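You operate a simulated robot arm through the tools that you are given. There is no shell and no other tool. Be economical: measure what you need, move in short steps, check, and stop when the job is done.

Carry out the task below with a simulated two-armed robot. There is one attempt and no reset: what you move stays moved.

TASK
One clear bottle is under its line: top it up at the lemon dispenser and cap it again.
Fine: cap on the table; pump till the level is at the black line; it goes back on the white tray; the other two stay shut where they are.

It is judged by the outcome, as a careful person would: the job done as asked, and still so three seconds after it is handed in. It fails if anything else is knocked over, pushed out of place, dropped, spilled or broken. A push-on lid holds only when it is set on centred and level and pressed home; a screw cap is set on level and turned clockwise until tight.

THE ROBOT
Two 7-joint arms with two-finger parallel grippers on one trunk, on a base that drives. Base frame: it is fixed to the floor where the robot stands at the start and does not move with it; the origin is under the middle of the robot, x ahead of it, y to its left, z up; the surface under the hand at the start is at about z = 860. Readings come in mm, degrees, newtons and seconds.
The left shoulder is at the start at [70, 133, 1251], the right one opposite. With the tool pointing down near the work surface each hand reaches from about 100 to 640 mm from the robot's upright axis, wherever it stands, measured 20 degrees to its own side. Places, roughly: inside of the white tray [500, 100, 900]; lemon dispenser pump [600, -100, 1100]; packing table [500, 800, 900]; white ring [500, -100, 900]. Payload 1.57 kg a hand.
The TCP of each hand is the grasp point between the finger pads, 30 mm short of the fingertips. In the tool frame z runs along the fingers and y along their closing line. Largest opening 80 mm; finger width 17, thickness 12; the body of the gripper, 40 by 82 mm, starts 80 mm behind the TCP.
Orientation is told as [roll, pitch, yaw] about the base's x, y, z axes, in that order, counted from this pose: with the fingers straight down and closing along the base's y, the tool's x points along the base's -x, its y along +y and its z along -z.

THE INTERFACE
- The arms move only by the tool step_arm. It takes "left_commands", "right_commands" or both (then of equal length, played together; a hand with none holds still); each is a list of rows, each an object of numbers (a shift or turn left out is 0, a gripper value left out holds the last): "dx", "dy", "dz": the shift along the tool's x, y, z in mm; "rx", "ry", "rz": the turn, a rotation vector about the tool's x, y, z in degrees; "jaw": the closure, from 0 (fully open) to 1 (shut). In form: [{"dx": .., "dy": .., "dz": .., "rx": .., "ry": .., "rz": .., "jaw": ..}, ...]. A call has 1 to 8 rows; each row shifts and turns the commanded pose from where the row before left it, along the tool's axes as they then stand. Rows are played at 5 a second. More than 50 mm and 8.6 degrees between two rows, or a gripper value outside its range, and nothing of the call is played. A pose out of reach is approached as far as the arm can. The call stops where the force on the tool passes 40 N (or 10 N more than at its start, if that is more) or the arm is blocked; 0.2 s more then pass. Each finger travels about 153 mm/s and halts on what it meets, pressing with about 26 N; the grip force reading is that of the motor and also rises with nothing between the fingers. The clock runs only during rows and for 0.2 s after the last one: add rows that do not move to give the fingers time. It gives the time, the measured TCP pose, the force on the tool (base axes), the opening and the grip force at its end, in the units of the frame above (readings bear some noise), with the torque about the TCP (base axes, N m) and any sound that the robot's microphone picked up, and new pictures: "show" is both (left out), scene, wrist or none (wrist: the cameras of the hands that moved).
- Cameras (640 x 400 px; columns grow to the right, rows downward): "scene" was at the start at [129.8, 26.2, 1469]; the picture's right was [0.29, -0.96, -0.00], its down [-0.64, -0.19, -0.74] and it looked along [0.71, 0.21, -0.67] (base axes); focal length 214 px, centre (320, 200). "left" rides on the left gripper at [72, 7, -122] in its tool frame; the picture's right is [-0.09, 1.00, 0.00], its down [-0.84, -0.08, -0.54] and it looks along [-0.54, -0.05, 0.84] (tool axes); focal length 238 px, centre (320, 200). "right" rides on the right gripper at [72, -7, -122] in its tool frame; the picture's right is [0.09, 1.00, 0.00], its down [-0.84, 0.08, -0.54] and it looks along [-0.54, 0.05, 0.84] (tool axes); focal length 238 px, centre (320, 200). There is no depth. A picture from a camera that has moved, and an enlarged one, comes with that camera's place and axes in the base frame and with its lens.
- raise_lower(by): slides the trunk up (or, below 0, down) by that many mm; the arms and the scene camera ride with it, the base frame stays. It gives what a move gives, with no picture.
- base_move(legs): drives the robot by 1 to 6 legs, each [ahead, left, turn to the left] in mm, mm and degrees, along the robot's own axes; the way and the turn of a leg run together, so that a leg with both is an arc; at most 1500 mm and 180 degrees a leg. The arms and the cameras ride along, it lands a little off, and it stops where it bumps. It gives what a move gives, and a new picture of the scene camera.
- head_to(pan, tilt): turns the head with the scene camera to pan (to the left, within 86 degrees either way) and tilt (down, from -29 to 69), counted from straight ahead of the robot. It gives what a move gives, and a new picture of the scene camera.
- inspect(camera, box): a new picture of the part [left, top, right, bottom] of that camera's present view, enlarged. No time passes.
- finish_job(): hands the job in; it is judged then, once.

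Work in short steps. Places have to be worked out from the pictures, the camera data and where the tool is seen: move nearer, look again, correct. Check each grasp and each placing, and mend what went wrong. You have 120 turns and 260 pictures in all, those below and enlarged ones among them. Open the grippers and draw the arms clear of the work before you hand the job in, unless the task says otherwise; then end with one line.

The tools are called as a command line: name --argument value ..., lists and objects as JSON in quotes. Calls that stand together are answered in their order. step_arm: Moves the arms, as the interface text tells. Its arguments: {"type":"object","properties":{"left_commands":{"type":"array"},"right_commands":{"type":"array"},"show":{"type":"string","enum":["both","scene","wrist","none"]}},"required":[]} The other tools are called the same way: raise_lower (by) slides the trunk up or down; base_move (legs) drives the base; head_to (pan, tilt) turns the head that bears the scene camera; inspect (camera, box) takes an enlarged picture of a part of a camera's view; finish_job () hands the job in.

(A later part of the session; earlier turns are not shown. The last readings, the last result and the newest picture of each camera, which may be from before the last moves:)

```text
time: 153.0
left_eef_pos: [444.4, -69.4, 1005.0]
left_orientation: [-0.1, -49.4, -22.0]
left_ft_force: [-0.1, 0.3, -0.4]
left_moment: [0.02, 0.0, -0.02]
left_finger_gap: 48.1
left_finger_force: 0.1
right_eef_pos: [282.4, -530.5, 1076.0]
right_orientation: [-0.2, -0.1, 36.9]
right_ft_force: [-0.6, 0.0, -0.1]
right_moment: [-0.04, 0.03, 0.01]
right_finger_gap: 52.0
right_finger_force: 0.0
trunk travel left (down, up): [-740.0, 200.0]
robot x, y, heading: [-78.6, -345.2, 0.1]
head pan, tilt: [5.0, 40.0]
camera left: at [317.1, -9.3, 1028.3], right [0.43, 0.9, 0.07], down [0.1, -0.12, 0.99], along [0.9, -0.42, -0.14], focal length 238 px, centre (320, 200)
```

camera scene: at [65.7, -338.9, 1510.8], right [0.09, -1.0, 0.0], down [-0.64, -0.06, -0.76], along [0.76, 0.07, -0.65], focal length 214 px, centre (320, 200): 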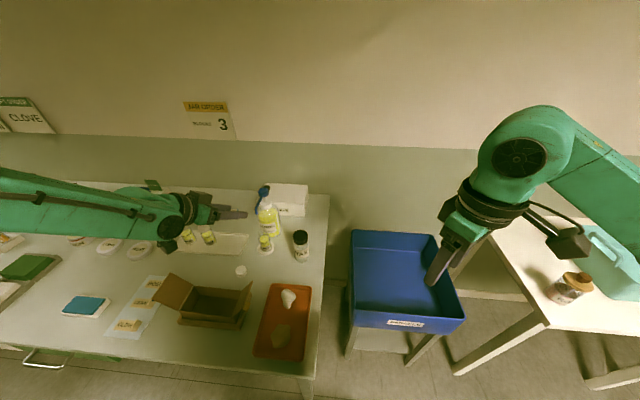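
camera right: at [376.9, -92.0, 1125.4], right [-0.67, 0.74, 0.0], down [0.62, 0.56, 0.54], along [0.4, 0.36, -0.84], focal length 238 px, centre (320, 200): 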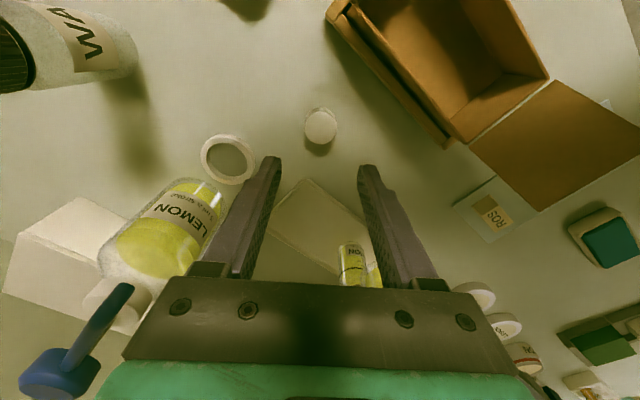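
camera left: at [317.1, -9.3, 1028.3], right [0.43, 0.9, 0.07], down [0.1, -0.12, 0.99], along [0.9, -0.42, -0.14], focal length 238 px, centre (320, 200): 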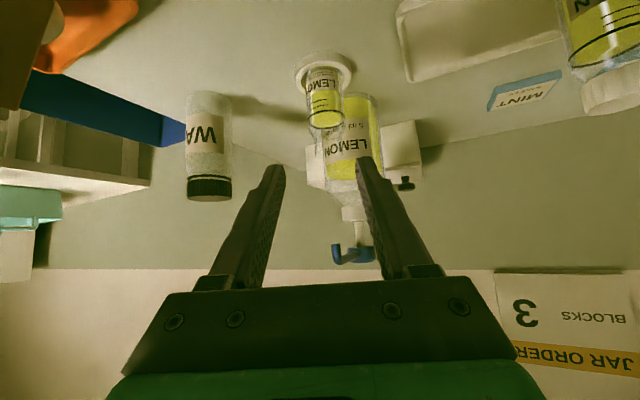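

Bottle seen ~8 mm to the +y side. Correct laterally and approach along the finger direction 80 mm, then check.

step_arm --left_commands '[{"dx": 13.4, "dy": 8.8}, {"dz": 40}, {"dz": 40}, {}]' --show "wrist"

```text
time: 154.0
left_eef_pos: [495.6, -79.0, 941.7]
left_orientation: [-0.2, -49.3, -22.1]
left_ft_force: [0.3, -1.0, 0.8]
left_moment: [0.0, 0.03, 0.05]
left_finger_gap: 47.9
left_finger_force: 0.1
right_eef_pos: [281.1, -532.2, 1076.3]
right_orientation: [-0.2, 0.0, 36.9]
right_ft_force: [-0.4, -0.3, 0.0]
right_moment: [-0.01, -0.05, -0.01]
right_finger_gap: 51.8
right_finger_force: 0.0
trunk travel left (down, up): [-740.0, 200.0]
robot x, y, heading: [-77.5, -345.9, 0.5]
head pan, tilt: [5.0, 40.0]
camera left: at [368.3, -20.6, 966.4], right [0.43, 0.9, 0.07], down [0.09, -0.12, 0.99], along [0.9, -0.42, -0.14], focal length 238 px, centre (320, 200)
```

left: 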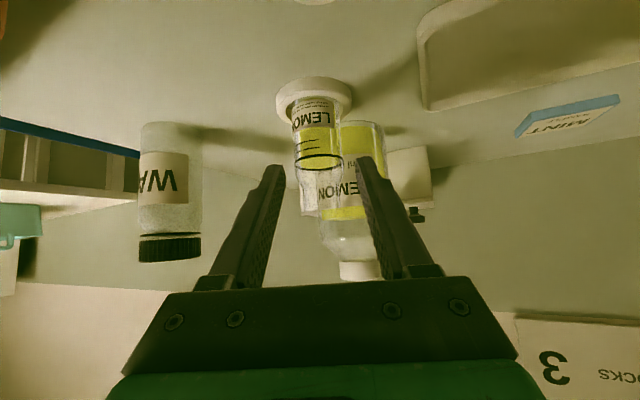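

Aligned. Advance the last 40 mm, grip and lift 25 mm.

step_arm --left_commands '[{"dx": -1.5, "dy": -1, "dz": 20}, {"dz": 19.6}, {}, {"jaw": 0.55}, {"jaw": 1}, {}, {}]' --show "wrist"

raise_lower --by 25

inspect --camera "left" --box '[224, 60, 416, 180]'

```text
time: 155.6
left_eef_pos: [524.7, -92.2, 917.6]
left_orientation: [-0.1, -49.3, -22.1]
left_ft_force: [-0.6, -0.6, 1.8]
left_moment: [-0.01, -0.06, -0.03]
left_finger_gap: 35.7
left_finger_force: 26.2
right_eef_pos: [281.6, -530.9, 1075.3]
right_orientation: [-0.2, -0.1, 36.9]
right_ft_force: [-0.5, 0.4, 0.8]
right_moment: [-0.01, 0.0, 0.04]
right_finger_gap: 52.0
right_finger_force: 0.1
trunk travel left (down, up): [-740.0, 200.0]
robot x, y, heading: [-79.3, -345.5, 0.3]
head pan, tilt: [5.0, 40.0]
camera left: at [397.5, -33.0, 941.4], right [0.43, 0.9, 0.07], down [0.1, -0.12, 0.99], along [0.9, -0.42, -0.14], focal length 238 px, centre (320, 200)
```

left: 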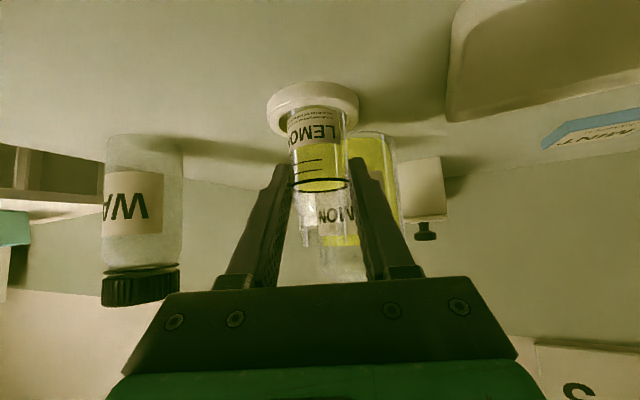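

```text
time: 156.3
left_eef_pos: [525.8, -90.8, 941.2]
left_orientation: [-0.2, -49.3, -22.0]
left_ft_force: [0.7, -0.1, -1.5]
left_moment: [-0.01, -0.01, 0.02]
left_finger_gap: 35.5
left_finger_force: 26.5
right_eef_pos: [281.0, -531.1, 1100.2]
right_orientation: [0.0, -0.1, 36.9]
right_ft_force: [0.4, 0.1, -0.1]
right_moment: [0.0, 0.01, -0.02]
right_finger_gap: 52.2
right_finger_force: 0.1
trunk travel left (down, up): [-765.0, 175.0]
robot x, y, heading: [-79.9, -344.7, 0.2]
head pan, tilt: [5.0, 40.0]
```

```text
3.33 times, centred on (320, 120) of left
camera zoom: at [397.8, -32.8, 966.0], right [0.43, 0.9, 0.07], down [0.1, -0.12, 0.99], along [0.9, -0.42, -0.14], focal length 794 px, centre (320, 467)
```

zoom: 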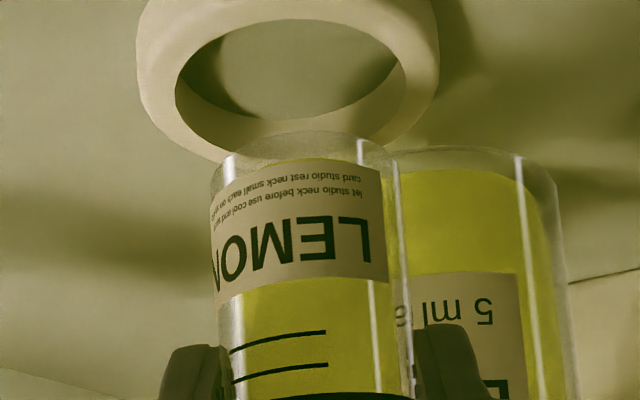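

Bottle is clear of the ring. Move back 37 mm, left 52 mm to the earlier free spot, and lower to the table.

base_move --legs '[[-37, 0, 0], [0, 52, 0]]'

raise_lower --by -22

step_arm --left_commands '[{"dx": 0.7, "dz": 0.6}, {}]' --show "wrist"

inspect --camera "left" --box '[240, 60, 432, 180]'

```text
time: 157.8
left_eef_pos: [490.4, -43.0, 942.0]
left_orientation: [0.1, -49.2, -22.4]
left_ft_force: [0.7, -1.1, -1.0]
left_moment: [0.03, 0.01, 0.01]
left_finger_gap: 35.7
left_finger_force: 26.4
right_eef_pos: [247.0, -483.7, 1098.5]
right_orientation: [0.2, -0.1, 36.9]
right_ft_force: [-0.3, -0.6, -0.2]
right_moment: [0.02, 0.03, 0.02]
right_finger_gap: 51.8
right_finger_force: 0.0
trunk travel left (down, up): [-765.0, 175.0]
robot x, y, heading: [-114.5, -297.4, 0.2]
head pan, tilt: [5.0, 40.0]
camera scene: at [22.8, -290.1, 1411.4], right [0.09, -1.0, 0.0], down [-0.64, -0.05, -0.76], along [0.76, 0.07, -0.64], focal length 214 px, centre (320, 200)
```

scene: 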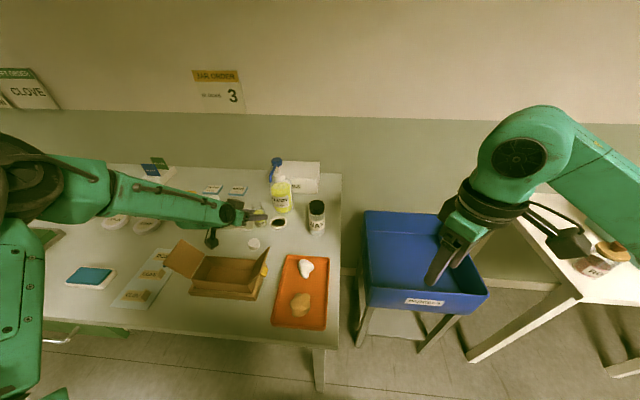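

```text
time: 158.4
left_eef_pos: [488.1, -40.0, 920.7]
left_orientation: [-0.2, -49.3, -22.0]
left_ft_force: [1.2, 0.1, -1.4]
left_moment: [-0.04, 0.03, 0.01]
left_finger_gap: 35.9
left_finger_force: 25.9
right_eef_pos: [245.6, -478.6, 1078.5]
right_orientation: [-0.1, 0.0, 36.7]
right_ft_force: [-0.2, 0.4, 0.4]
right_moment: [-0.03, 0.0, 0.01]
right_finger_gap: 51.8
right_finger_force: 0.2
trunk travel left (down, up): [-742.0, 197.0]
robot x, y, heading: [-118.5, -295.3, -0.0]
head pan, tilt: [5.0, 40.0]
```

```text
time: 159.0
left_eef_pos: [487.0, -39.5, 920.3]
left_orientation: [-0.1, -49.3, -22.0]
left_ft_force: [0.4, -0.7, -1.5]
left_moment: [0.01, 0.0, -0.04]
left_finger_gap: 35.7
left_finger_force: 26.0
right_eef_pos: [244.8, -477.9, 1079.1]
right_orientation: [-0.1, -0.1, 36.9]
right_ft_force: [0.1, -0.1, -0.5]
right_moment: [0.01, -0.05, -0.01]
right_finger_gap: 51.6
right_finger_force: 0.0
trunk travel left (down, up): [-742.0, 197.0]
robot x, y, heading: [-117.6, -297.0, 0.3]
head pan, tilt: [5.0, 40.0]
camera left: at [360.3, 19.8, 943.1], right [0.43, 0.9, 0.07], down [0.1, -0.12, 0.99], along [0.9, -0.42, -0.14], focal length 238 px, centre (320, 200)
```

left: 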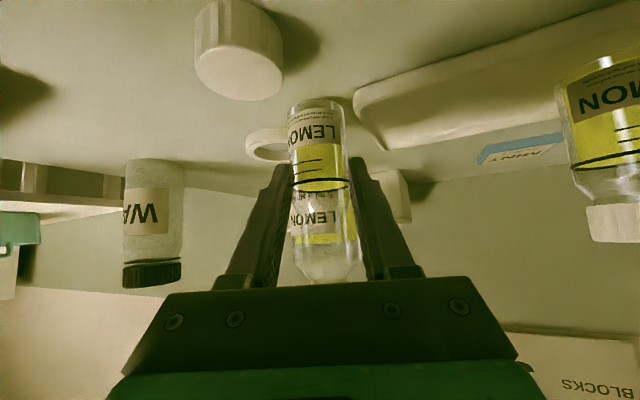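

```text
3.33 times, centred on (336, 120) of left
camera zoom: at [360.3, 19.8, 943.1], right [0.43, 0.9, 0.07], down [0.1, -0.12, 0.99], along [0.9, -0.42, -0.14], focal length 794 px, centre (267, 467)
```

zoom: 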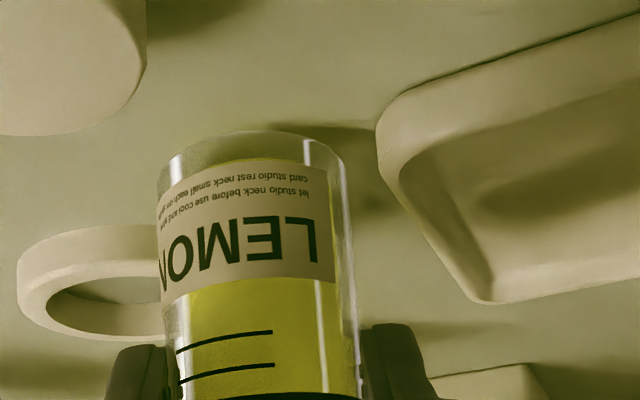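

~2.7 mm to go. Set down, release, raise the trunk and move the base back to where the flat grip worked.

step_arm --left_commands '[{"dx": 1.2, "dz": 1}, {"dx": 0.9, "dz": 0.8}, {}, {"jaw": 0.5}, {"jaw": 0.4}, {}]' --show "wrist"

raise_lower --by 125

base_move --legs '[[0, 199, 0], [36, 0, 0]]'

step_arm --left_commands '[{"dy": -30, "dx": 10, "dz": -12}, {"rx": 5.9, "rz": 5.2}, {"rx": 5.9, "rz": 5.2}, {"rx": 5.9, "rz": 5.2}, {"rx": 5.9, "rz": 5.2}, {"rx": 3.5, "rz": 3.1}, {"ry": -8}, {"ry": -7.7}]' --show "scene"

```text
time: 160.4
left_eef_pos: [487.9, -39.7, 917.3]
left_orientation: [-0.1, -49.3, -22.1]
left_ft_force: [0.1, 0.1, 0.3]
left_moment: [0.02, -0.02, 0.0]
left_finger_gap: 48.0
left_finger_force: 0.1
right_eef_pos: [244.7, -478.8, 1077.7]
right_orientation: [-0.1, -0.1, 36.9]
right_ft_force: [-0.7, 0.3, 0.4]
right_moment: [0.0, 0.0, 0.02]
right_finger_gap: 51.8
right_finger_force: 0.0
trunk travel left (down, up): [-742.0, 197.0]
robot x, y, heading: [-112.8, -291.5, 0.0]
head pan, tilt: [5.0, 40.0]
camera left: at [360.1, 19.4, 940.6], right [0.43, 0.9, 0.07], down [0.1, -0.12, 0.99], along [0.9, -0.42, -0.14], focal length 238 px, centre (320, 200)
```

left: 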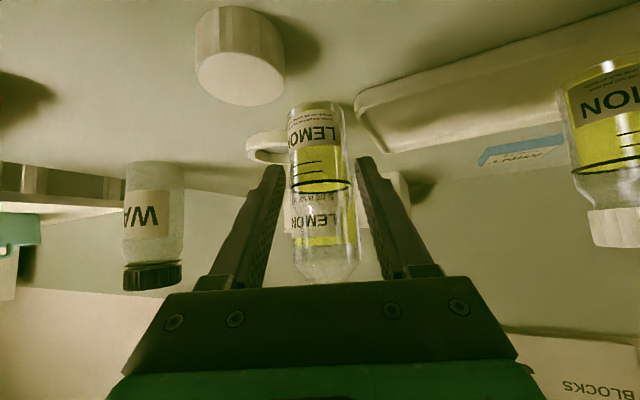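

```text
time: 162.0
left_eef_pos: [487.7, -39.1, 1042.1]
left_orientation: [-0.1, -49.3, -22.0]
left_ft_force: [0.3, 0.6, 1.3]
left_moment: [0.01, 0.01, -0.03]
left_finger_gap: 47.9
left_finger_force: 0.0
right_eef_pos: [244.4, -478.4, 1203.1]
right_orientation: [-0.1, -0.1, 36.9]
right_ft_force: [0.1, 0.6, -0.3]
right_moment: [0.0, 0.04, 0.02]
right_finger_gap: 52.0
right_finger_force: 0.0
trunk travel left (down, up): [-868.0, 72.0]
robot x, y, heading: [-115.5, -290.5, 0.1]
head pan, tilt: [5.0, 40.0]
```

```text
time: 164.0
left_eef_pos: [514.0, 160.9, 1046.0]
left_orientation: [0.2, -49.8, -22.2]
left_ft_force: [-0.7, -0.3, 0.2]
left_moment: [0.02, 0.04, -0.01]
left_finger_gap: 48.2
left_finger_force: 0.2
right_eef_pos: [271.6, -278.8, 1204.9]
right_orientation: [-0.3, -0.5, 37.0]
right_ft_force: [0.1, -0.5, 0.6]
right_moment: [0.0, -0.05, -0.03]
right_finger_gap: 51.8
right_finger_force: 0.0
trunk travel left (down, up): [-868.0, 72.0]
robot x, y, heading: [-79.4, -90.9, 0.4]
head pan, tilt: [5.0, 40.0]
camera scene: at [44.5, -85.1, 1515.7], right [0.09, -1.0, 0.0], down [-0.63, -0.06, -0.77], along [0.77, 0.07, -0.64], focal length 214 px, centre (320, 200)
```

scene: 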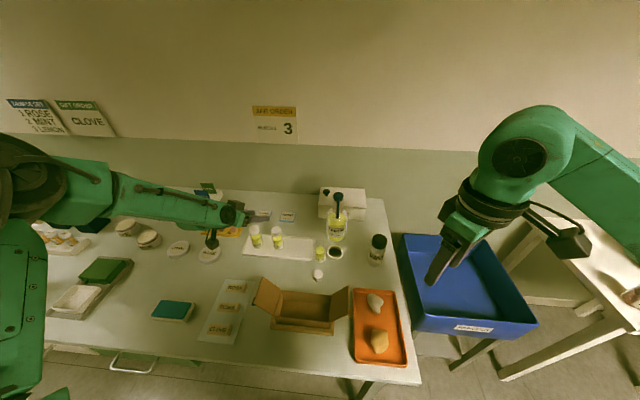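

```text
time: 165.8
left_eef_pos: [439.1, 133.4, 1099.3]
left_orientation: [1.4, -64.9, -59.2]
left_ft_force: [0.5, 0.3, -0.1]
left_moment: [0.01, 0.0, 0.05]
left_finger_gap: 48.1
left_finger_force: 0.0
left hand out of reach, approached as far as the arm can: row 5, 6, 7, 8
right_eef_pos: [277.2, -275.7, 1203.8]
right_orientation: [-0.2, -0.2, 37.0]
right_ft_force: [-0.3, -0.5, -0.1]
right_moment: [0.04, -0.05, 0.01]
right_finger_gap: 52.1
right_finger_force: 0.0
trunk travel left (down, up): [-868.0, 72.0]
robot x, y, heading: [-77.3, -90.5, 0.3]
head pan, tilt: [5.0, 40.0]
camera scene: at [51.3, -83.1, 1515.0], right [0.09, -1.0, 0.0], down [-0.64, -0.06, -0.77], along [0.76, 0.07, -0.64], focal length 214 px, centre (320, 200)
```

scene: 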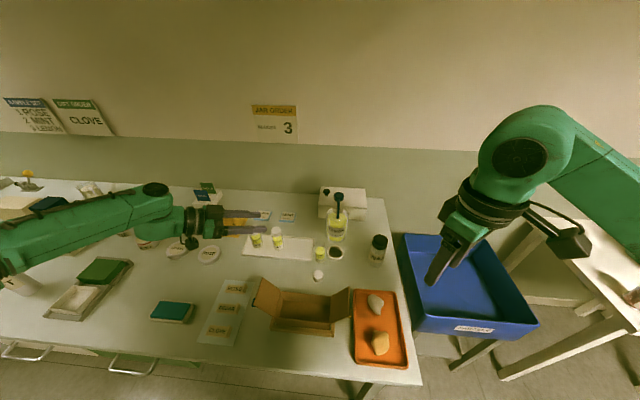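

Now translate the left hand to just above the bottle at (496, -41).

step_arm --left_commands '[{"dx": -15.5, "dy": -10, "dz": 42, "rx": 1.4}, {"dx": -15.5, "dy": -10, "dz": 42}, {"dx": -15.5, "dy": -10, "dz": 42}, {"dx": -15.5, "dy": -10, "dz": 42}, {}]' --show "none"

raise_lower --by -90

step_arm --left_commands '[{}, {}]' --show "wrist"

```text
time: 167.0
left_eef_pos: [479.0, -24.0, 1129.9]
left_orientation: [-0.2, -64.8, -58.9]
left_ft_force: [-0.7, 0.7, 1.3]
left_moment: [0.02, 0.03, 0.02]
left_finger_gap: 48.2
left_finger_force: 0.1
left hand out of reach, approached as far as the arm can: row 1, 2, 3, 4
right_eef_pos: [280.1, -277.8, 1202.4]
right_orientation: [-0.1, -0.2, 37.0]
right_ft_force: [0.6, 0.8, 0.0]
right_moment: [-0.04, 0.01, 0.0]
right_finger_gap: 51.9
right_finger_force: 0.2
trunk travel left (down, up): [-868.0, 72.0]
robot x, y, heading: [-82.5, -97.8, 0.5]
head pan, tilt: [5.0, 40.0]
```

```text
time: 168.3
left_eef_pos: [478.3, -23.5, 1039.0]
left_orientation: [-0.3, -64.8, -59.0]
left_ft_force: [0.6, 0.5, 0.5]
left_moment: [0.03, 0.02, -0.01]
left_finger_gap: 47.8
left_finger_force: 0.1
right_eef_pos: [279.1, -278.1, 1113.3]
right_orientation: [-0.1, 0.0, 37.0]
right_ft_force: [-0.4, 0.6, -0.5]
right_moment: [-0.01, -0.02, 0.01]
right_finger_gap: 52.0
right_finger_force: 0.1
trunk travel left (down, up): [-778.0, 162.0]
robot x, y, heading: [-79.6, -95.5, 0.3]
head pan, tilt: [5.0, 40.0]
```

```text
time: 168.9
left_eef_pos: [478.7, -23.6, 1039.5]
left_orientation: [-0.3, -64.6, -58.9]
left_ft_force: [0.3, -0.5, 0.8]
left_moment: [0.02, -0.03, -0.01]
left_finger_gap: 47.9
left_finger_force: 0.1
right_eef_pos: [279.2, -278.4, 1113.9]
right_orientation: [-0.1, -0.2, 37.0]
right_ft_force: [-0.6, -0.4, -0.1]
right_moment: [-0.02, 0.03, -0.01]
right_finger_gap: 51.8
right_finger_force: 0.1
trunk travel left (down, up): [-778.0, 162.0]
robot x, y, heading: [-82.6, -94.0, 0.3]
head pan, tilt: [5.0, 40.0]
camera left: at [411.3, 100.8, 1025.5], right [0.88, 0.48, 0.08], down [-0.13, 0.07, 0.99], along [0.46, -0.88, 0.13], focal length 238 px, centre (320, 200)
```

left: 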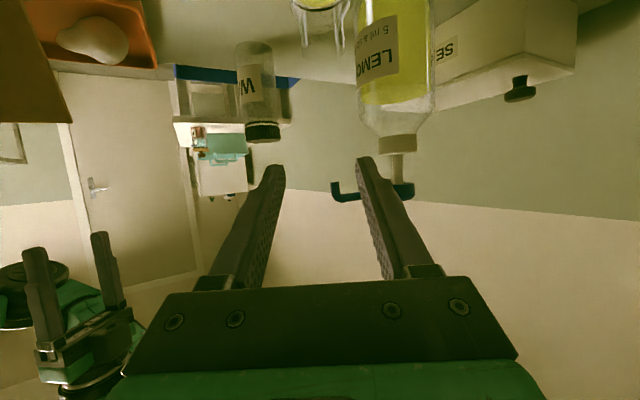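

Bottle mouth seen at about (499, -45). Shift the base (+18, -17) and lower 78 mm, then check alignment.

base_move --legs '[[18, -17, 0]]'

raise_lower --by -72

step_arm --left_commands '[{}, {}]' --show "wrist"

```text
time: 169.7
left_eef_pos: [492.6, -36.2, 1040.3]
left_orientation: [0.0, -64.9, -59.0]
left_ft_force: [-0.8, 0.4, -0.2]
left_moment: [0.01, -0.06, -0.01]
left_finger_gap: 48.1
left_finger_force: 0.0
right_eef_pos: [293.4, -290.9, 1114.9]
right_orientation: [-0.2, -0.1, 37.2]
right_ft_force: [0.3, 0.6, 0.7]
right_moment: [0.0, -0.03, 0.0]
right_finger_gap: 51.9
right_finger_force: 0.1
trunk travel left (down, up): [-778.0, 162.0]
robot x, y, heading: [-60.5, -112.3, 0.1]
head pan, tilt: [5.0, 40.0]
camera scene: at [67.5, -96.1, 1425.2], right [0.09, -1.0, 0.0], down [-0.64, -0.06, -0.77], along [0.76, 0.07, -0.64], focal length 214 px, centre (320, 200)
```

scene: 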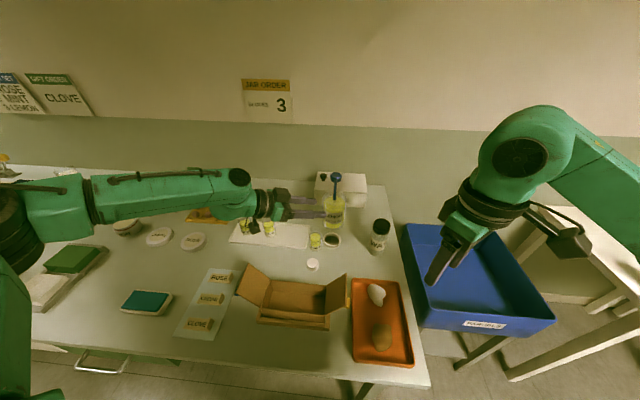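

```text
time: 170.8
left_eef_pos: [496.7, -40.4, 966.7]
left_orientation: [-0.3, -64.7, -59.1]
left_ft_force: [-0.6, 0.0, 0.1]
left_moment: [-0.04, -0.02, -0.01]
left_finger_gap: 48.0
left_finger_force: 0.0
right_eef_pos: [296.3, -293.1, 1042.0]
right_orientation: [-0.1, 0.0, 37.2]
right_ft_force: [-0.3, 0.8, 0.7]
right_moment: [0.01, 0.0, -0.03]
right_finger_gap: 52.0
right_finger_force: 0.1
trunk travel left (down, up): [-706.0, 234.0]
robot x, y, heading: [-63.1, -110.5, 0.5]
head pan, tilt: [5.0, 40.0]
```

```text
time: 171.4
left_eef_pos: [496.7, -39.9, 967.3]
left_orientation: [-0.3, -64.7, -59.0]
left_ft_force: [-0.3, -0.5, -0.2]
left_moment: [0.03, -0.02, -0.04]
left_finger_gap: 48.0
left_finger_force: 0.1
right_eef_pos: [297.2, -293.9, 1042.1]
right_orientation: [-0.1, -0.2, 37.1]
right_ft_force: [-0.5, -0.7, -0.6]
right_moment: [0.0, -0.02, -0.02]
right_finger_gap: 51.9
right_finger_force: 0.0
trunk travel left (down, up): [-706.0, 234.0]
robot x, y, heading: [-63.2, -111.5, 0.3]
head pan, tilt: [5.0, 40.0]
camera left: at [429.1, 84.7, 953.6], right [0.88, 0.48, 0.08], down [-0.13, 0.07, 0.99], along [0.46, -0.88, 0.13], focal length 238 px, centre (320, 200)
```

left: 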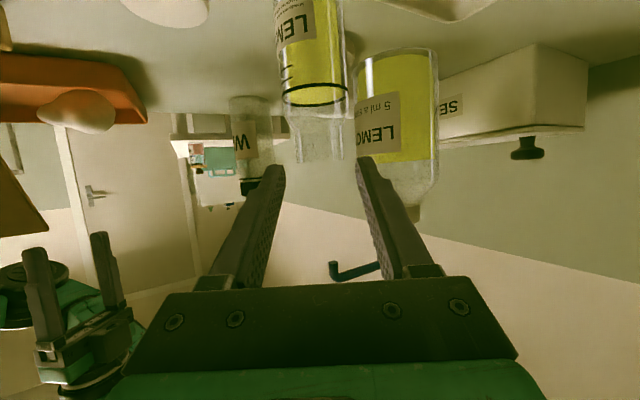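

Aligned. Lower 54 mm, grip, and check.

raise_lower --by -53

step_arm --left_commands '[{}, {"jaw": 0.55}, {"jaw": 1}, {}, {}]' --show "wrist"

raise_lower --by 140

```text
time: 172.3
left_eef_pos: [495.6, -39.5, 915.2]
left_orientation: [-0.3, -64.8, -59.0]
left_ft_force: [-0.2, -1.1, 0.0]
left_moment: [-0.01, -0.02, -0.03]
left_finger_gap: 48.0
left_finger_force: 0.0
right_eef_pos: [297.0, -294.4, 989.1]
right_orientation: [-0.1, -0.1, 37.1]
right_ft_force: [0.8, 0.6, -0.4]
right_moment: [0.02, 0.04, 0.03]
right_finger_gap: 52.2
right_finger_force: 0.0
trunk travel left (down, up): [-653.0, 287.0]
robot x, y, heading: [-59.7, -116.7, 0.3]
head pan, tilt: [5.0, 40.0]
```

```text
time: 173.5
left_eef_pos: [496.1, -40.7, 913.2]
left_orientation: [-0.3, -64.7, -58.8]
left_ft_force: [0.2, 0.1, 0.3]
left_moment: [0.01, -0.08, 0.0]
left_finger_gap: 36.6
left_finger_force: 26.0
right_eef_pos: [297.0, -294.2, 988.0]
right_orientation: [0.0, -0.1, 37.2]
right_ft_force: [0.8, 0.5, 0.2]
right_moment: [-0.02, 0.0, -0.02]
right_finger_gap: 52.1
right_finger_force: 0.1
trunk travel left (down, up): [-653.0, 287.0]
robot x, y, heading: [-64.4, -113.7, 0.3]
head pan, tilt: [5.0, 40.0]
camera left: at [429.3, 84.7, 900.5], right [0.88, 0.48, 0.08], down [-0.13, 0.07, 0.99], along [0.46, -0.88, 0.13], focal length 238 px, centre (320, 200)
```

left: 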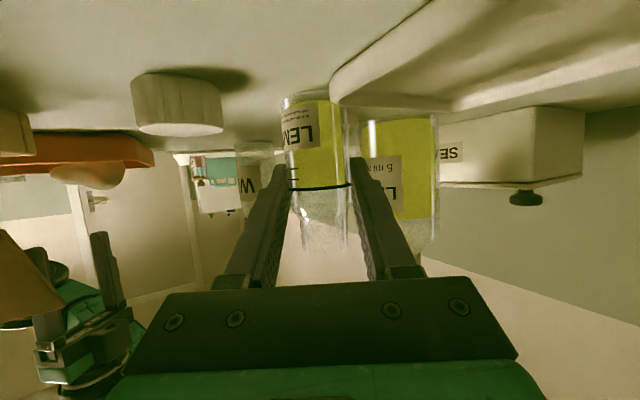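

```text
time: 175.2
left_eef_pos: [498.0, -40.3, 1053.3]
left_orientation: [-0.4, -64.6, -58.9]
left_ft_force: [0.0, 0.3, -0.6]
left_moment: [0.01, 0.0, -0.06]
left_finger_gap: 35.4
left_finger_force: 25.6
right_eef_pos: [297.3, -294.7, 1128.6]
right_orientation: [-0.1, -0.1, 37.1]
right_ft_force: [1.1, 0.2, -0.3]
right_moment: [-0.01, -0.02, 0.02]
right_finger_gap: 52.1
right_finger_force: 0.1
trunk travel left (down, up): [-793.0, 147.0]
robot x, y, heading: [-62.9, -111.6, 0.3]
head pan, tilt: [5.0, 40.0]
```

The level sits right at the line and the bottle is held. Now raise the trunk 46 mm, return the base to the capping position, and send the right hand over the cap.

raise_lower --by 46

base_move --legs '[[0, 191, -0.3], [57, 0, 0]]'

step_arm --right_commands '[{"dx": -33}, {"dx": -33, "dz": 20}, {"dx": -32, "dz": 35}, {"dz": 45}, {"dz": 45}, {"dz": 25}, {}]' --show "wrist"

inspect --camera "right" --box '[224, 80, 416, 200]'

```text
time: 176.1
left_eef_pos: [497.7, -39.7, 1099.0]
left_orientation: [-0.3, -64.6, -58.9]
left_ft_force: [0.5, -0.1, -1.1]
left_moment: [0.02, -0.03, 0.0]
left_finger_gap: 35.6
left_finger_force: 25.9
right_eef_pos: [297.3, -293.8, 1175.1]
right_orientation: [-0.1, -0.1, 37.1]
right_ft_force: [0.1, -0.3, -0.3]
right_moment: [-0.02, -0.02, -0.01]
right_finger_gap: 52.0
right_finger_force: 0.0
trunk travel left (down, up): [-839.0, 101.0]
robot x, y, heading: [-64.7, -110.1, 0.3]
head pan, tilt: [5.0, 40.0]
```

```text
time: 178.2
left_eef_pos: [544.8, 150.0, 1104.0]
left_orientation: [0.5, -64.8, -60.0]
left_ft_force: [-0.8, -0.6, -0.7]
left_moment: [0.03, 0.0, 0.03]
left_finger_gap: 35.7
left_finger_force: 26.0
right_eef_pos: [343.9, -104.4, 1176.9]
right_orientation: [-0.3, -0.5, 36.8]
right_ft_force: [-0.5, -0.1, 0.4]
right_moment: [0.0, -0.07, -0.01]
right_finger_gap: 52.0
right_finger_force: 0.0
trunk travel left (down, up): [-839.0, 101.0]
robot x, y, heading: [-5.3, 84.3, 0.0]
head pan, tilt: [5.0, 40.0]
camera scene: at [117.9, 90.5, 1486.7], right [0.09, -1.0, 0.0], down [-0.64, -0.06, -0.77], along [0.77, 0.07, -0.64], focal length 214 px, centre (320, 200)
```

scene: 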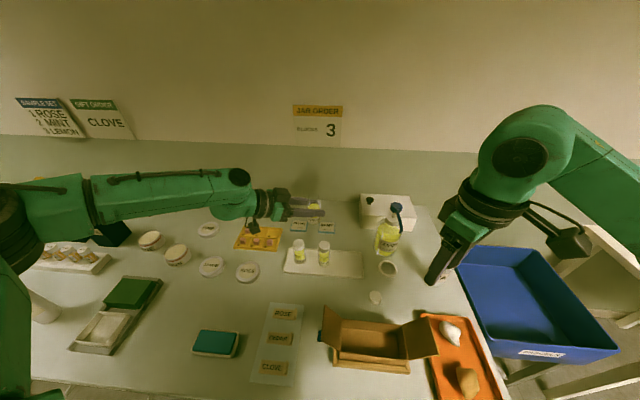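

```text
time: 179.8
left_eef_pos: [551.1, 151.5, 1100.6]
left_orientation: [-0.4, -64.6, -59.2]
left_ft_force: [0.9, -0.1, -1.3]
left_moment: [-0.02, 0.03, 0.01]
left_finger_gap: 35.9
left_finger_force: 25.8
right_eef_pos: [430.6, -43.1, 1004.5]
right_orientation: [-0.1, -0.1, 36.8]
right_ft_force: [1.0, 0.5, 0.2]
right_moment: [0.0, -0.01, -0.01]
right_finger_gap: 51.9
right_finger_force: 0.0
trunk travel left (down, up): [-839.0, 101.0]
robot x, y, heading: [-10.2, 85.4, 0.2]
head pan, tilt: [5.0, 40.0]
camera right: at [376.5, -91.6, 1126.2], right [-0.67, 0.74, 0.0], down [0.62, 0.56, 0.54], along [0.4, 0.36, -0.84], focal length 238 px, centre (320, 200)
```

right: 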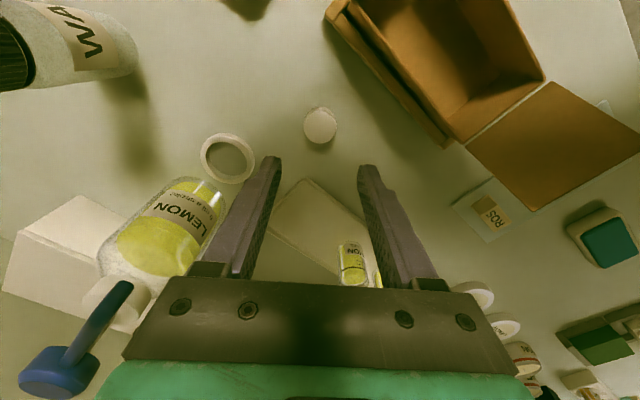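

```text
3.33 times, centred on (320, 140) of right
camera zoom: at [376.5, -91.6, 1126.2], right [-0.67, 0.74, 0.0], down [0.62, 0.56, 0.54], along [0.4, 0.36, -0.84], focal length 794 px, centre (320, 400)
```

zoom: 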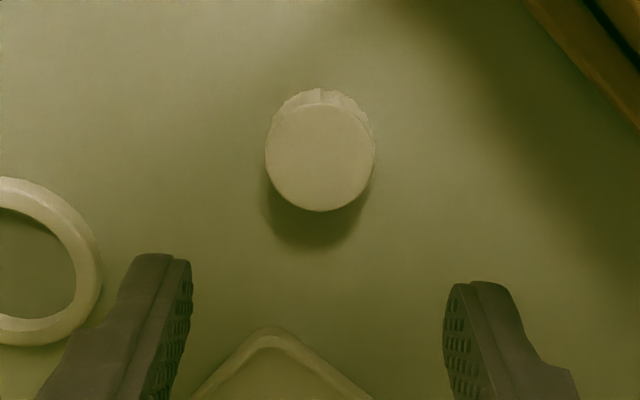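

The cap lies exactly below as left. Descend 105 mm, grip it, and lift.

step_arm --right_commands '[{"dz": 45}, {"dz": 40}, {"dz": 20}, {}, {"jaw": 0.6}, {"jaw": 1}, {}, {}]' --show "wrist"

step_arm --right_commands '[{"dz": -20}, {"dz": -45}, {"dz": -45}, {"dz": -45}, {"dz": -45}, {"dz": -45}, {}]' --show "none"

step_arm --left_commands '[{"dy": -30, "dx": 18, "dz": -15}, {"rx": 5.9, "rz": 2.8}, {"rx": 5.9, "rz": 2.8}, {"rx": 5.9, "rz": 2.8}, {"rx": 5.9, "rz": 2.8}, {}]' --show "scene"

```text
time: 181.6
left_eef_pos: [551.8, 151.5, 1100.6]
left_orientation: [-0.3, -64.5, -59.1]
left_ft_force: [-0.7, 0.6, -1.8]
left_moment: [0.02, -0.01, 0.0]
left_finger_gap: 35.7
left_finger_force: 26.1
right_eef_pos: [431.2, -41.5, 900.0]
right_orientation: [-0.1, -0.1, 36.8]
right_ft_force: [-0.4, -0.1, 0.5]
right_moment: [0.02, 0.02, -0.02]
right_finger_gap: 33.2
right_finger_force: 26.1
trunk travel left (down, up): [-839.0, 101.0]
robot x, y, heading: [-8.4, 81.2, 0.3]
head pan, tilt: [5.0, 40.0]
camera right: at [376.4, -89.7, 1021.6], right [-0.67, 0.74, 0.0], down [0.62, 0.56, 0.54], along [0.4, 0.36, -0.84], focal length 238 px, centre (320, 200)
```

right: 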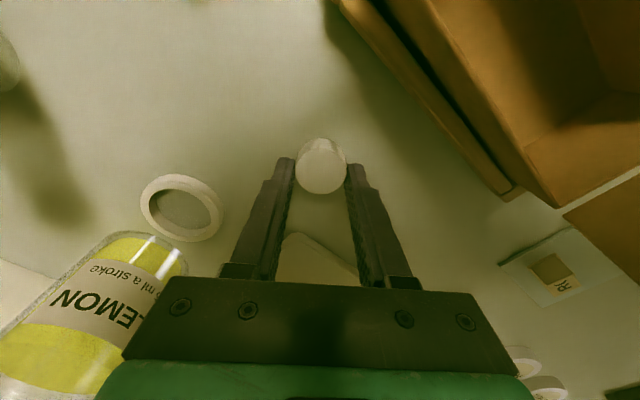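

```text
time: 183.2
left_eef_pos: [552.1, 150.9, 1100.3]
left_orientation: [-0.5, -64.6, -59.2]
left_ft_force: [-0.6, 1.6, -1.7]
left_moment: [0.02, -0.02, 0.01]
left_finger_gap: 35.8
left_finger_force: 25.8
right_eef_pos: [429.7, -44.6, 1145.9]
right_orientation: [-0.1, -0.1, 36.8]
right_ft_force: [0.3, 0.0, 0.1]
right_moment: [-0.02, 0.02, -0.02]
right_finger_gap: 33.1
right_finger_force: 25.8
trunk travel left (down, up): [-839.0, 101.0]
robot x, y, heading: [-5.5, 84.1, 0.0]
head pan, tilt: [5.0, 40.0]
```

```text
time: 184.6
left_eef_pos: [470.3, 157.1, 1133.7]
left_orientation: [0.1, -64.3, -85.3]
left_ft_force: [-0.1, 0.2, -0.5]
left_moment: [0.03, 0.02, -0.01]
left_finger_gap: 35.7
left_finger_force: 26.0
left hand out of reach, approached as far as the arm can: row 3, 4, 5
right_eef_pos: [429.8, -44.6, 1143.1]
right_orientation: [-0.1, -0.2, 36.9]
right_ft_force: [1.4, -0.2, -1.1]
right_moment: [-0.01, 0.03, 0.03]
right_finger_gap: 33.6
right_finger_force: 26.0
trunk travel left (down, up): [-839.0, 101.0]
robot x, y, heading: [-9.7, 81.0, 0.1]
head pan, tilt: [5.0, 40.0]
camera scene: at [128.0, 92.3, 1485.6], right [0.09, -1.0, 0.0], down [-0.64, -0.06, -0.77], along [0.76, 0.07, -0.64], focal length 214 px, centre (320, 200)
```

scene: 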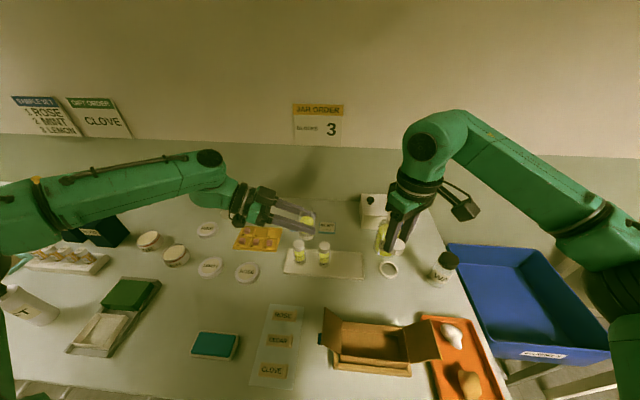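

Cap in the right hand. Bring the left hand's bottle to the capping point (455, 48, 1048), then the right hand over it.

step_arm --left_commands '[{"dx": 10.3, "dy": -8, "dz": 44.7}, {"dx": 10.3, "dy": -8, "dz": 44.7}, {"dx": 10.3, "dy": -8, "dz": 44.7}, {}]' --show "none"

step_arm --right_commands '[{"dx": -24.7, "dy": 18.7}, {"dx": -24.7, "dy": 18.7}, {"dx": -24.6, "dy": 18.6}, {}]' --show "both"

inspect --camera "scene" --box '[284, 160, 380, 220]'

inspect --camera "left" --box '[240, 130, 432, 250]'

```text
time: 185.6
left_eef_pos: [412.5, 59.5, 1098.9]
left_orientation: [-0.1, -64.3, -85.2]
left_ft_force: [-0.2, -0.2, -1.7]
left_moment: [0.03, 0.0, 0.01]
left_finger_gap: 35.8
left_finger_force: 26.4
left hand out of reach, approached as far as the arm can: row 1, 2, 3
right_eef_pos: [430.4, -43.1, 1144.1]
right_orientation: [-0.1, -0.2, 36.8]
right_ft_force: [0.5, -0.1, -0.4]
right_moment: [0.0, 0.0, 0.03]
right_finger_gap: 33.2
right_finger_force: 26.5
trunk travel left (down, up): [-839.0, 101.0]
robot x, y, heading: [-5.3, 79.4, 0.3]
head pan, tilt: [5.0, 40.0]
```

```text
time: 186.6
left_eef_pos: [412.5, 60.1, 1099.1]
left_orientation: [0.0, -64.2, -85.4]
left_ft_force: [-0.4, -0.2, -1.5]
left_moment: [0.01, 0.01, 0.01]
left_finger_gap: 35.9
left_finger_force: 26.0
right_eef_pos: [457.3, 44.7, 1146.0]
right_orientation: [-0.1, -0.1, 36.8]
right_ft_force: [0.1, -0.1, 0.0]
right_moment: [0.03, 0.0, -0.01]
right_finger_gap: 33.0
right_finger_force: 25.3
trunk travel left (down, up): [-839.0, 101.0]
robot x, y, heading: [-6.0, 83.1, 0.0]
head pan, tilt: [5.0, 40.0]
camera scene: at [127.4, 91.8, 1485.7], right [0.09, -1.0, 0.0], down [-0.64, -0.06, -0.77], along [0.76, 0.07, -0.64], focal length 214 px, centre (320, 200)
camera right: at [401.9, -3.9, 1267.6], right [-0.67, 0.74, 0.0], down [0.62, 0.56, 0.54], along [0.4, 0.36, -0.84], focal length 238 px, centre (320, 200)
```

scene: 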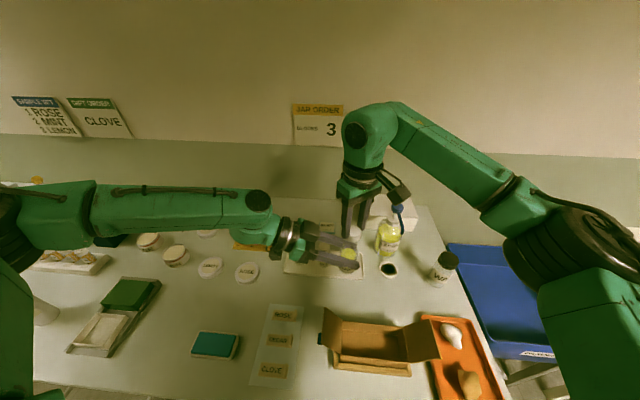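
right: 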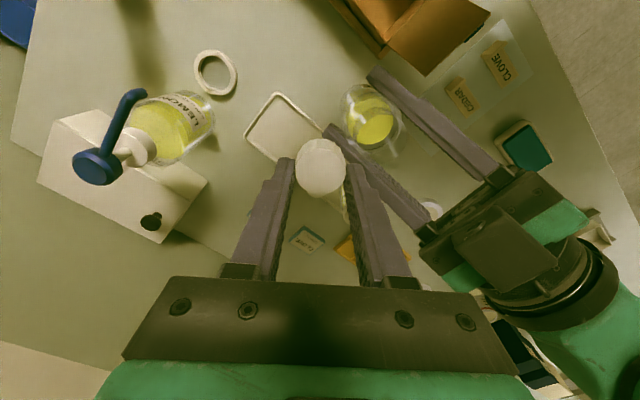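

```text
6.67 times, centred on (332, 190) of scene
camera zoom: at [127.4, 91.8, 1485.7], right [0.09, -1.0, 0.0], down [-0.64, -0.06, -0.77], along [0.76, 0.07, -0.64], focal length 1430 px, centre (240, 267)
```

zoom: 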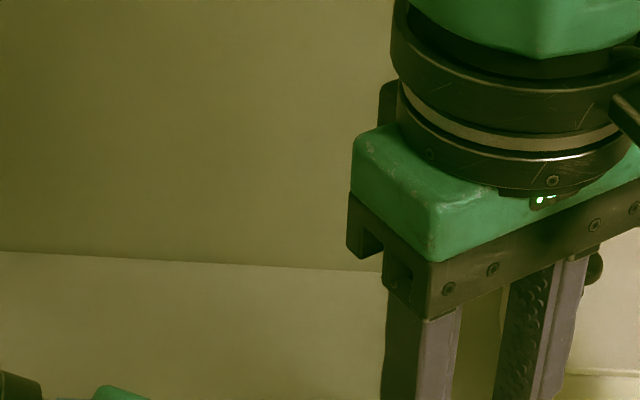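

```text
3.33 times, centred on (336, 190) of left
camera zoom: at [407.1, 201.0, 1086.8], right [1.0, 0.04, 0.08], down [-0.09, 0.12, 0.99], along [0.03, -0.99, 0.12], focal length 794 px, centre (267, 233)
```

zoom: 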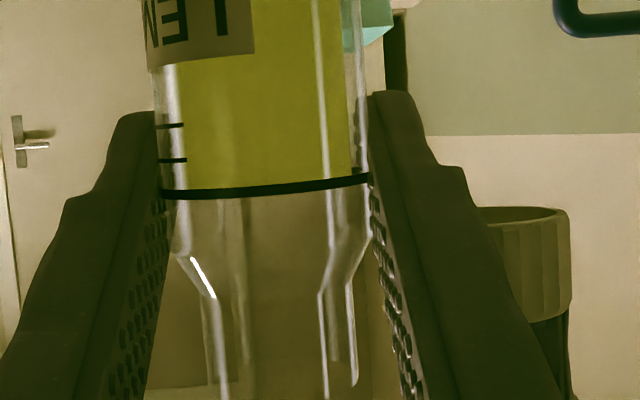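

The left hand stopped short at (412, 60, 1099), which is fine: I'll bring the right hand to it instead. Raise the cap 50 mm, then move over the bottle mouth.

step_arm --right_commands '[{"dz": -25}, {"dz": -25}, {"dx": 14.2, "dy": 18.2}, {"dx": 14.2, "dy": 18.2}, {}]' --show "both"

inspect --camera "scene" --box '[292, 170, 388, 270]'

```text
time: 187.8
left_eef_pos: [412.8, 60.0, 1098.7]
left_orientation: [-0.1, -64.3, -85.3]
left_ft_force: [0.0, 0.5, -1.3]
left_moment: [0.0, 0.04, 0.02]
left_finger_gap: 35.6
left_finger_force: 25.7
right_eef_pos: [413.1, 58.9, 1194.8]
right_orientation: [-0.1, -0.1, 36.8]
right_ft_force: [-0.5, 0.4, 0.7]
right_moment: [0.01, -0.02, 0.01]
right_finger_gap: 33.1
right_finger_force: 25.7
trunk travel left (down, up): [-839.0, 101.0]
robot x, y, heading: [-8.5, 81.9, 0.1]
head pan, tilt: [5.0, 40.0]
camera scene: at [127.8, 92.5, 1485.7], right [0.09, -1.0, 0.0], down [-0.64, -0.06, -0.77], along [0.76, 0.07, -0.64], focal length 214 px, centre (320, 200)
camera right: at [357.3, 9.6, 1316.8], right [-0.67, 0.74, 0.0], down [0.62, 0.56, 0.54], along [0.4, 0.36, -0.84], focal length 238 px, centre (320, 200)
```

scene: 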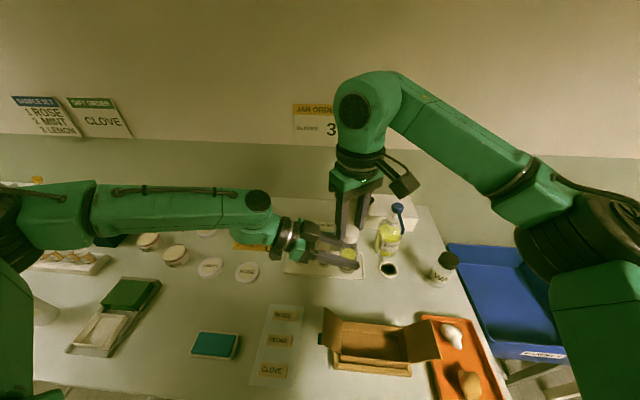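
right: 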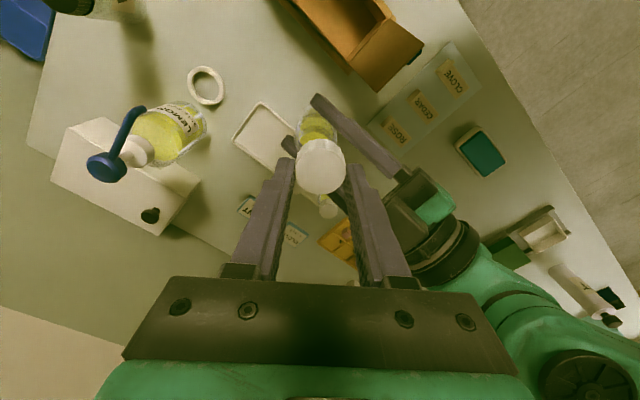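

```text
4.00 times, centred on (340, 220) of scene
camera zoom: at [127.8, 92.5, 1485.7], right [0.09, -1.0, 0.0], down [-0.64, -0.06, -0.77], along [0.76, 0.07, -0.64], focal length 858 px, centre (240, 120)
```

zoom: 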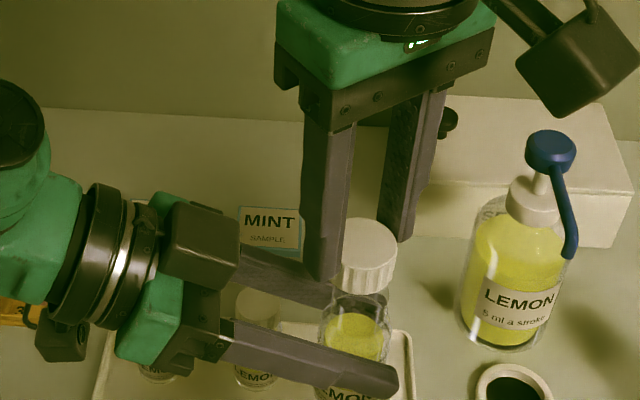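

Cap is right above the neck; 2 mm correction in y, then descend to near contact.

step_arm --right_commands '[{"dx": 1.3, "dy": -1.8}, {"dz": 15}, {"dz": 13}, {"dz": 2}, {"dz": 1}, {}]' --show "wrist"

inspect --camera "left" --box '[240, 150, 400, 250]'

inspect --camera "scene" --box '[308, 210, 372, 250]'

```text
time: 189.2
left_eef_pos: [412.5, 60.2, 1098.0]
left_orientation: [-0.2, -64.3, -85.3]
left_ft_force: [-0.3, 0.2, -16.2]
left_moment: [0.1, 0.14, 0.04]
left_finger_gap: 35.5
left_finger_force: 25.8
right_eef_pos: [412.3, 55.7, 1162.6]
right_orientation: [-0.2, -0.2, 36.8]
right_ft_force: [1.9, -0.6, 15.9]
right_moment: [-0.01, -0.18, 0.03]
right_finger_gap: 33.1
right_finger_force: 25.6
trunk travel left (down, up): [-839.0, 101.0]
robot x, y, heading: [-10.2, 77.8, -0.0]
head pan, tilt: [5.0, 40.0]
camera right: at [356.7, 7.1, 1285.3], right [-0.67, 0.74, 0.0], down [0.62, 0.56, 0.54], along [0.4, 0.36, -0.84], focal length 238 px, centre (320, 200)
```

right: 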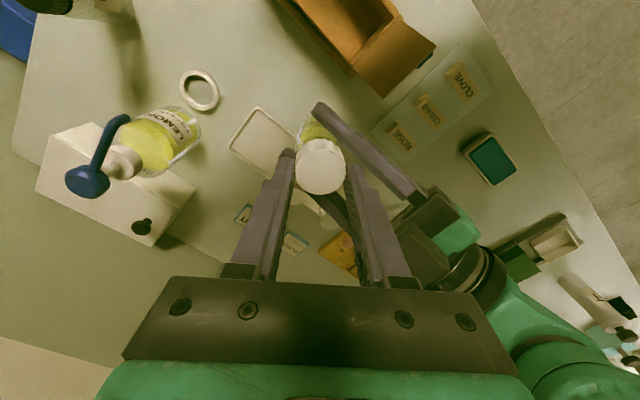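

```text
4.00 times, centred on (320, 200) of left
camera zoom: at [406.9, 201.4, 1086.3], right [1.0, 0.04, 0.08], down [-0.09, 0.12, 0.99], along [0.03, -0.99, 0.12], focal length 953 px, centre (320, 200)
```

zoom: 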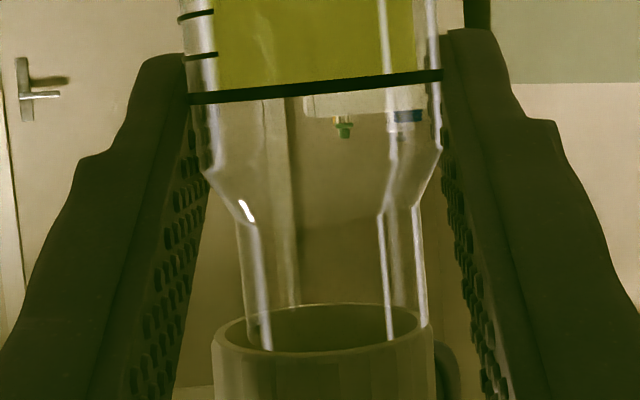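

```text
10.00 times, centred on (340, 230) of scene
camera zoom: at [127.6, 92.5, 1485.7], right [0.09, -1.0, 0.0], down [-0.64, -0.06, -0.77], along [0.76, 0.07, -0.64], focal length 2145 px, centre (120, -100)
```

zoom: 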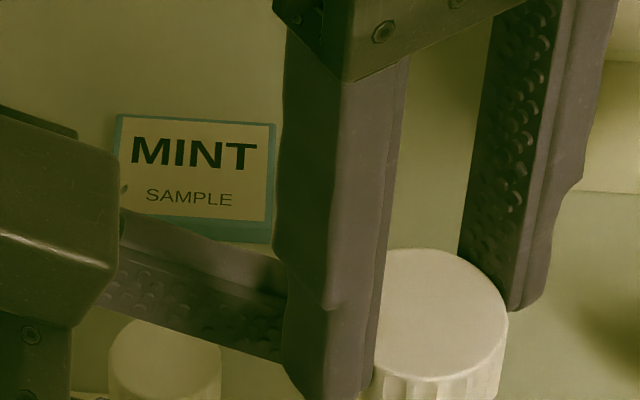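

The neck rim met the cap edge and the bottle slid ~8 mm down in the grip: misaligned. From the images the bottle axis is about (+1.4, -2.3) mm from the cap. Back off 4 mm, shift, look.

step_arm --right_commands '[{"dz": -4}, {"dx": 0.3, "dy": -2.65}, {}]' --show "none"

inspect --camera "left" --box '[272, 190, 368, 250]'

inspect --camera "right" --box '[272, 90, 368, 200]'

```text
time: 190.0
left_eef_pos: [413.2, 60.3, 1099.0]
left_orientation: [0.1, -64.3, -85.4]
left_ft_force: [-0.1, -0.2, -1.5]
left_moment: [0.01, 0.01, 0.01]
left_finger_gap: 35.9
left_finger_force: 26.2
right_eef_pos: [413.0, 51.9, 1167.4]
right_orientation: [-0.1, -0.2, 36.8]
right_ft_force: [-0.2, -0.8, 0.3]
right_moment: [0.0, -0.01, -0.04]
right_finger_gap: 33.0
right_finger_force: 25.9
trunk travel left (down, up): [-839.0, 101.0]
robot x, y, heading: [-11.3, 83.1, 0.1]
head pan, tilt: [5.0, 40.0]
```

```text
6.67 times, centred on (320, 220) of left
camera zoom: at [407.4, 201.5, 1087.0], right [1.0, 0.04, 0.08], down [-0.09, 0.12, 0.99], along [0.03, -0.99, 0.12], focal length 1589 px, centre (320, 67)
```

zoom: 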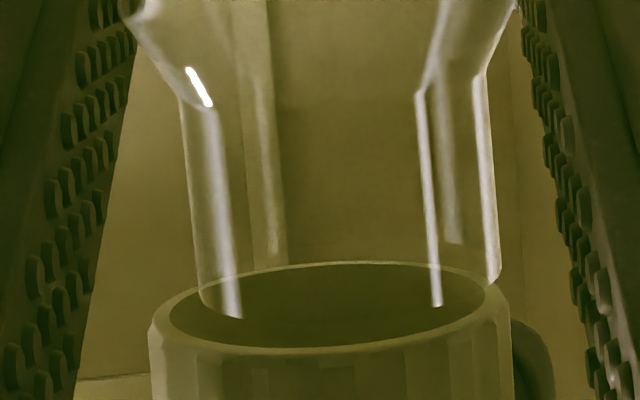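

```text
3.64 times, centred on (320, 145) of right
camera zoom: at [358.0, 4.5, 1289.4], right [-0.67, 0.74, 0.0], down [0.62, 0.56, 0.54], along [0.4, 0.36, -0.84], focal length 867 px, centre (320, 400)
```

zoom: 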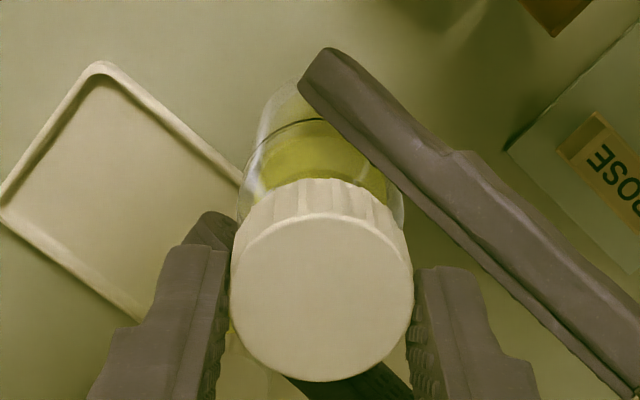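

Neck is still ~1.8 mm to +x of the cap and slightly -y. Shift and try lowering 5 mm gently.

step_arm --right_commands '[{"dx": -1.05, "dy": -1.6}, {"dz": 1.5}, {"dz": 1.5}, {"dz": 2}, {}]' --show "none"

inspect --camera "left" --box '[272, 170, 368, 250]'

```text
time: 191.2
left_eef_pos: [412.8, 61.3, 1098.5]
left_orientation: [-0.4, -64.2, -85.1]
left_ft_force: [1.0, 3.4, -15.3]
left_moment: [-0.14, 0.0, 0.02]
left_finger_gap: 35.8
left_finger_force: 25.6
right_eef_pos: [413.7, 53.2, 1162.6]
right_orientation: [-0.1, -0.3, 36.8]
right_ft_force: [-0.1, -2.6, 14.6]
right_moment: [0.07, 0.06, 0.0]
right_finger_gap: 33.0
right_finger_force: 26.2
trunk travel left (down, up): [-839.0, 101.0]
robot x, y, heading: [-5.9, 82.5, 0.0]
head pan, tilt: [5.0, 40.0]
```

```text
5.00 times, centred on (320, 210) of left
camera zoom: at [406.7, 201.8, 1085.7], right [1.0, 0.04, 0.08], down [-0.08, 0.12, 0.99], along [0.03, -0.99, 0.12], focal length 1192 px, centre (320, 150)
```

zoom: 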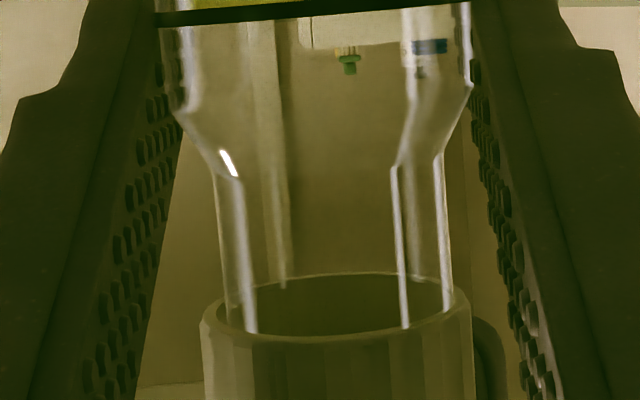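

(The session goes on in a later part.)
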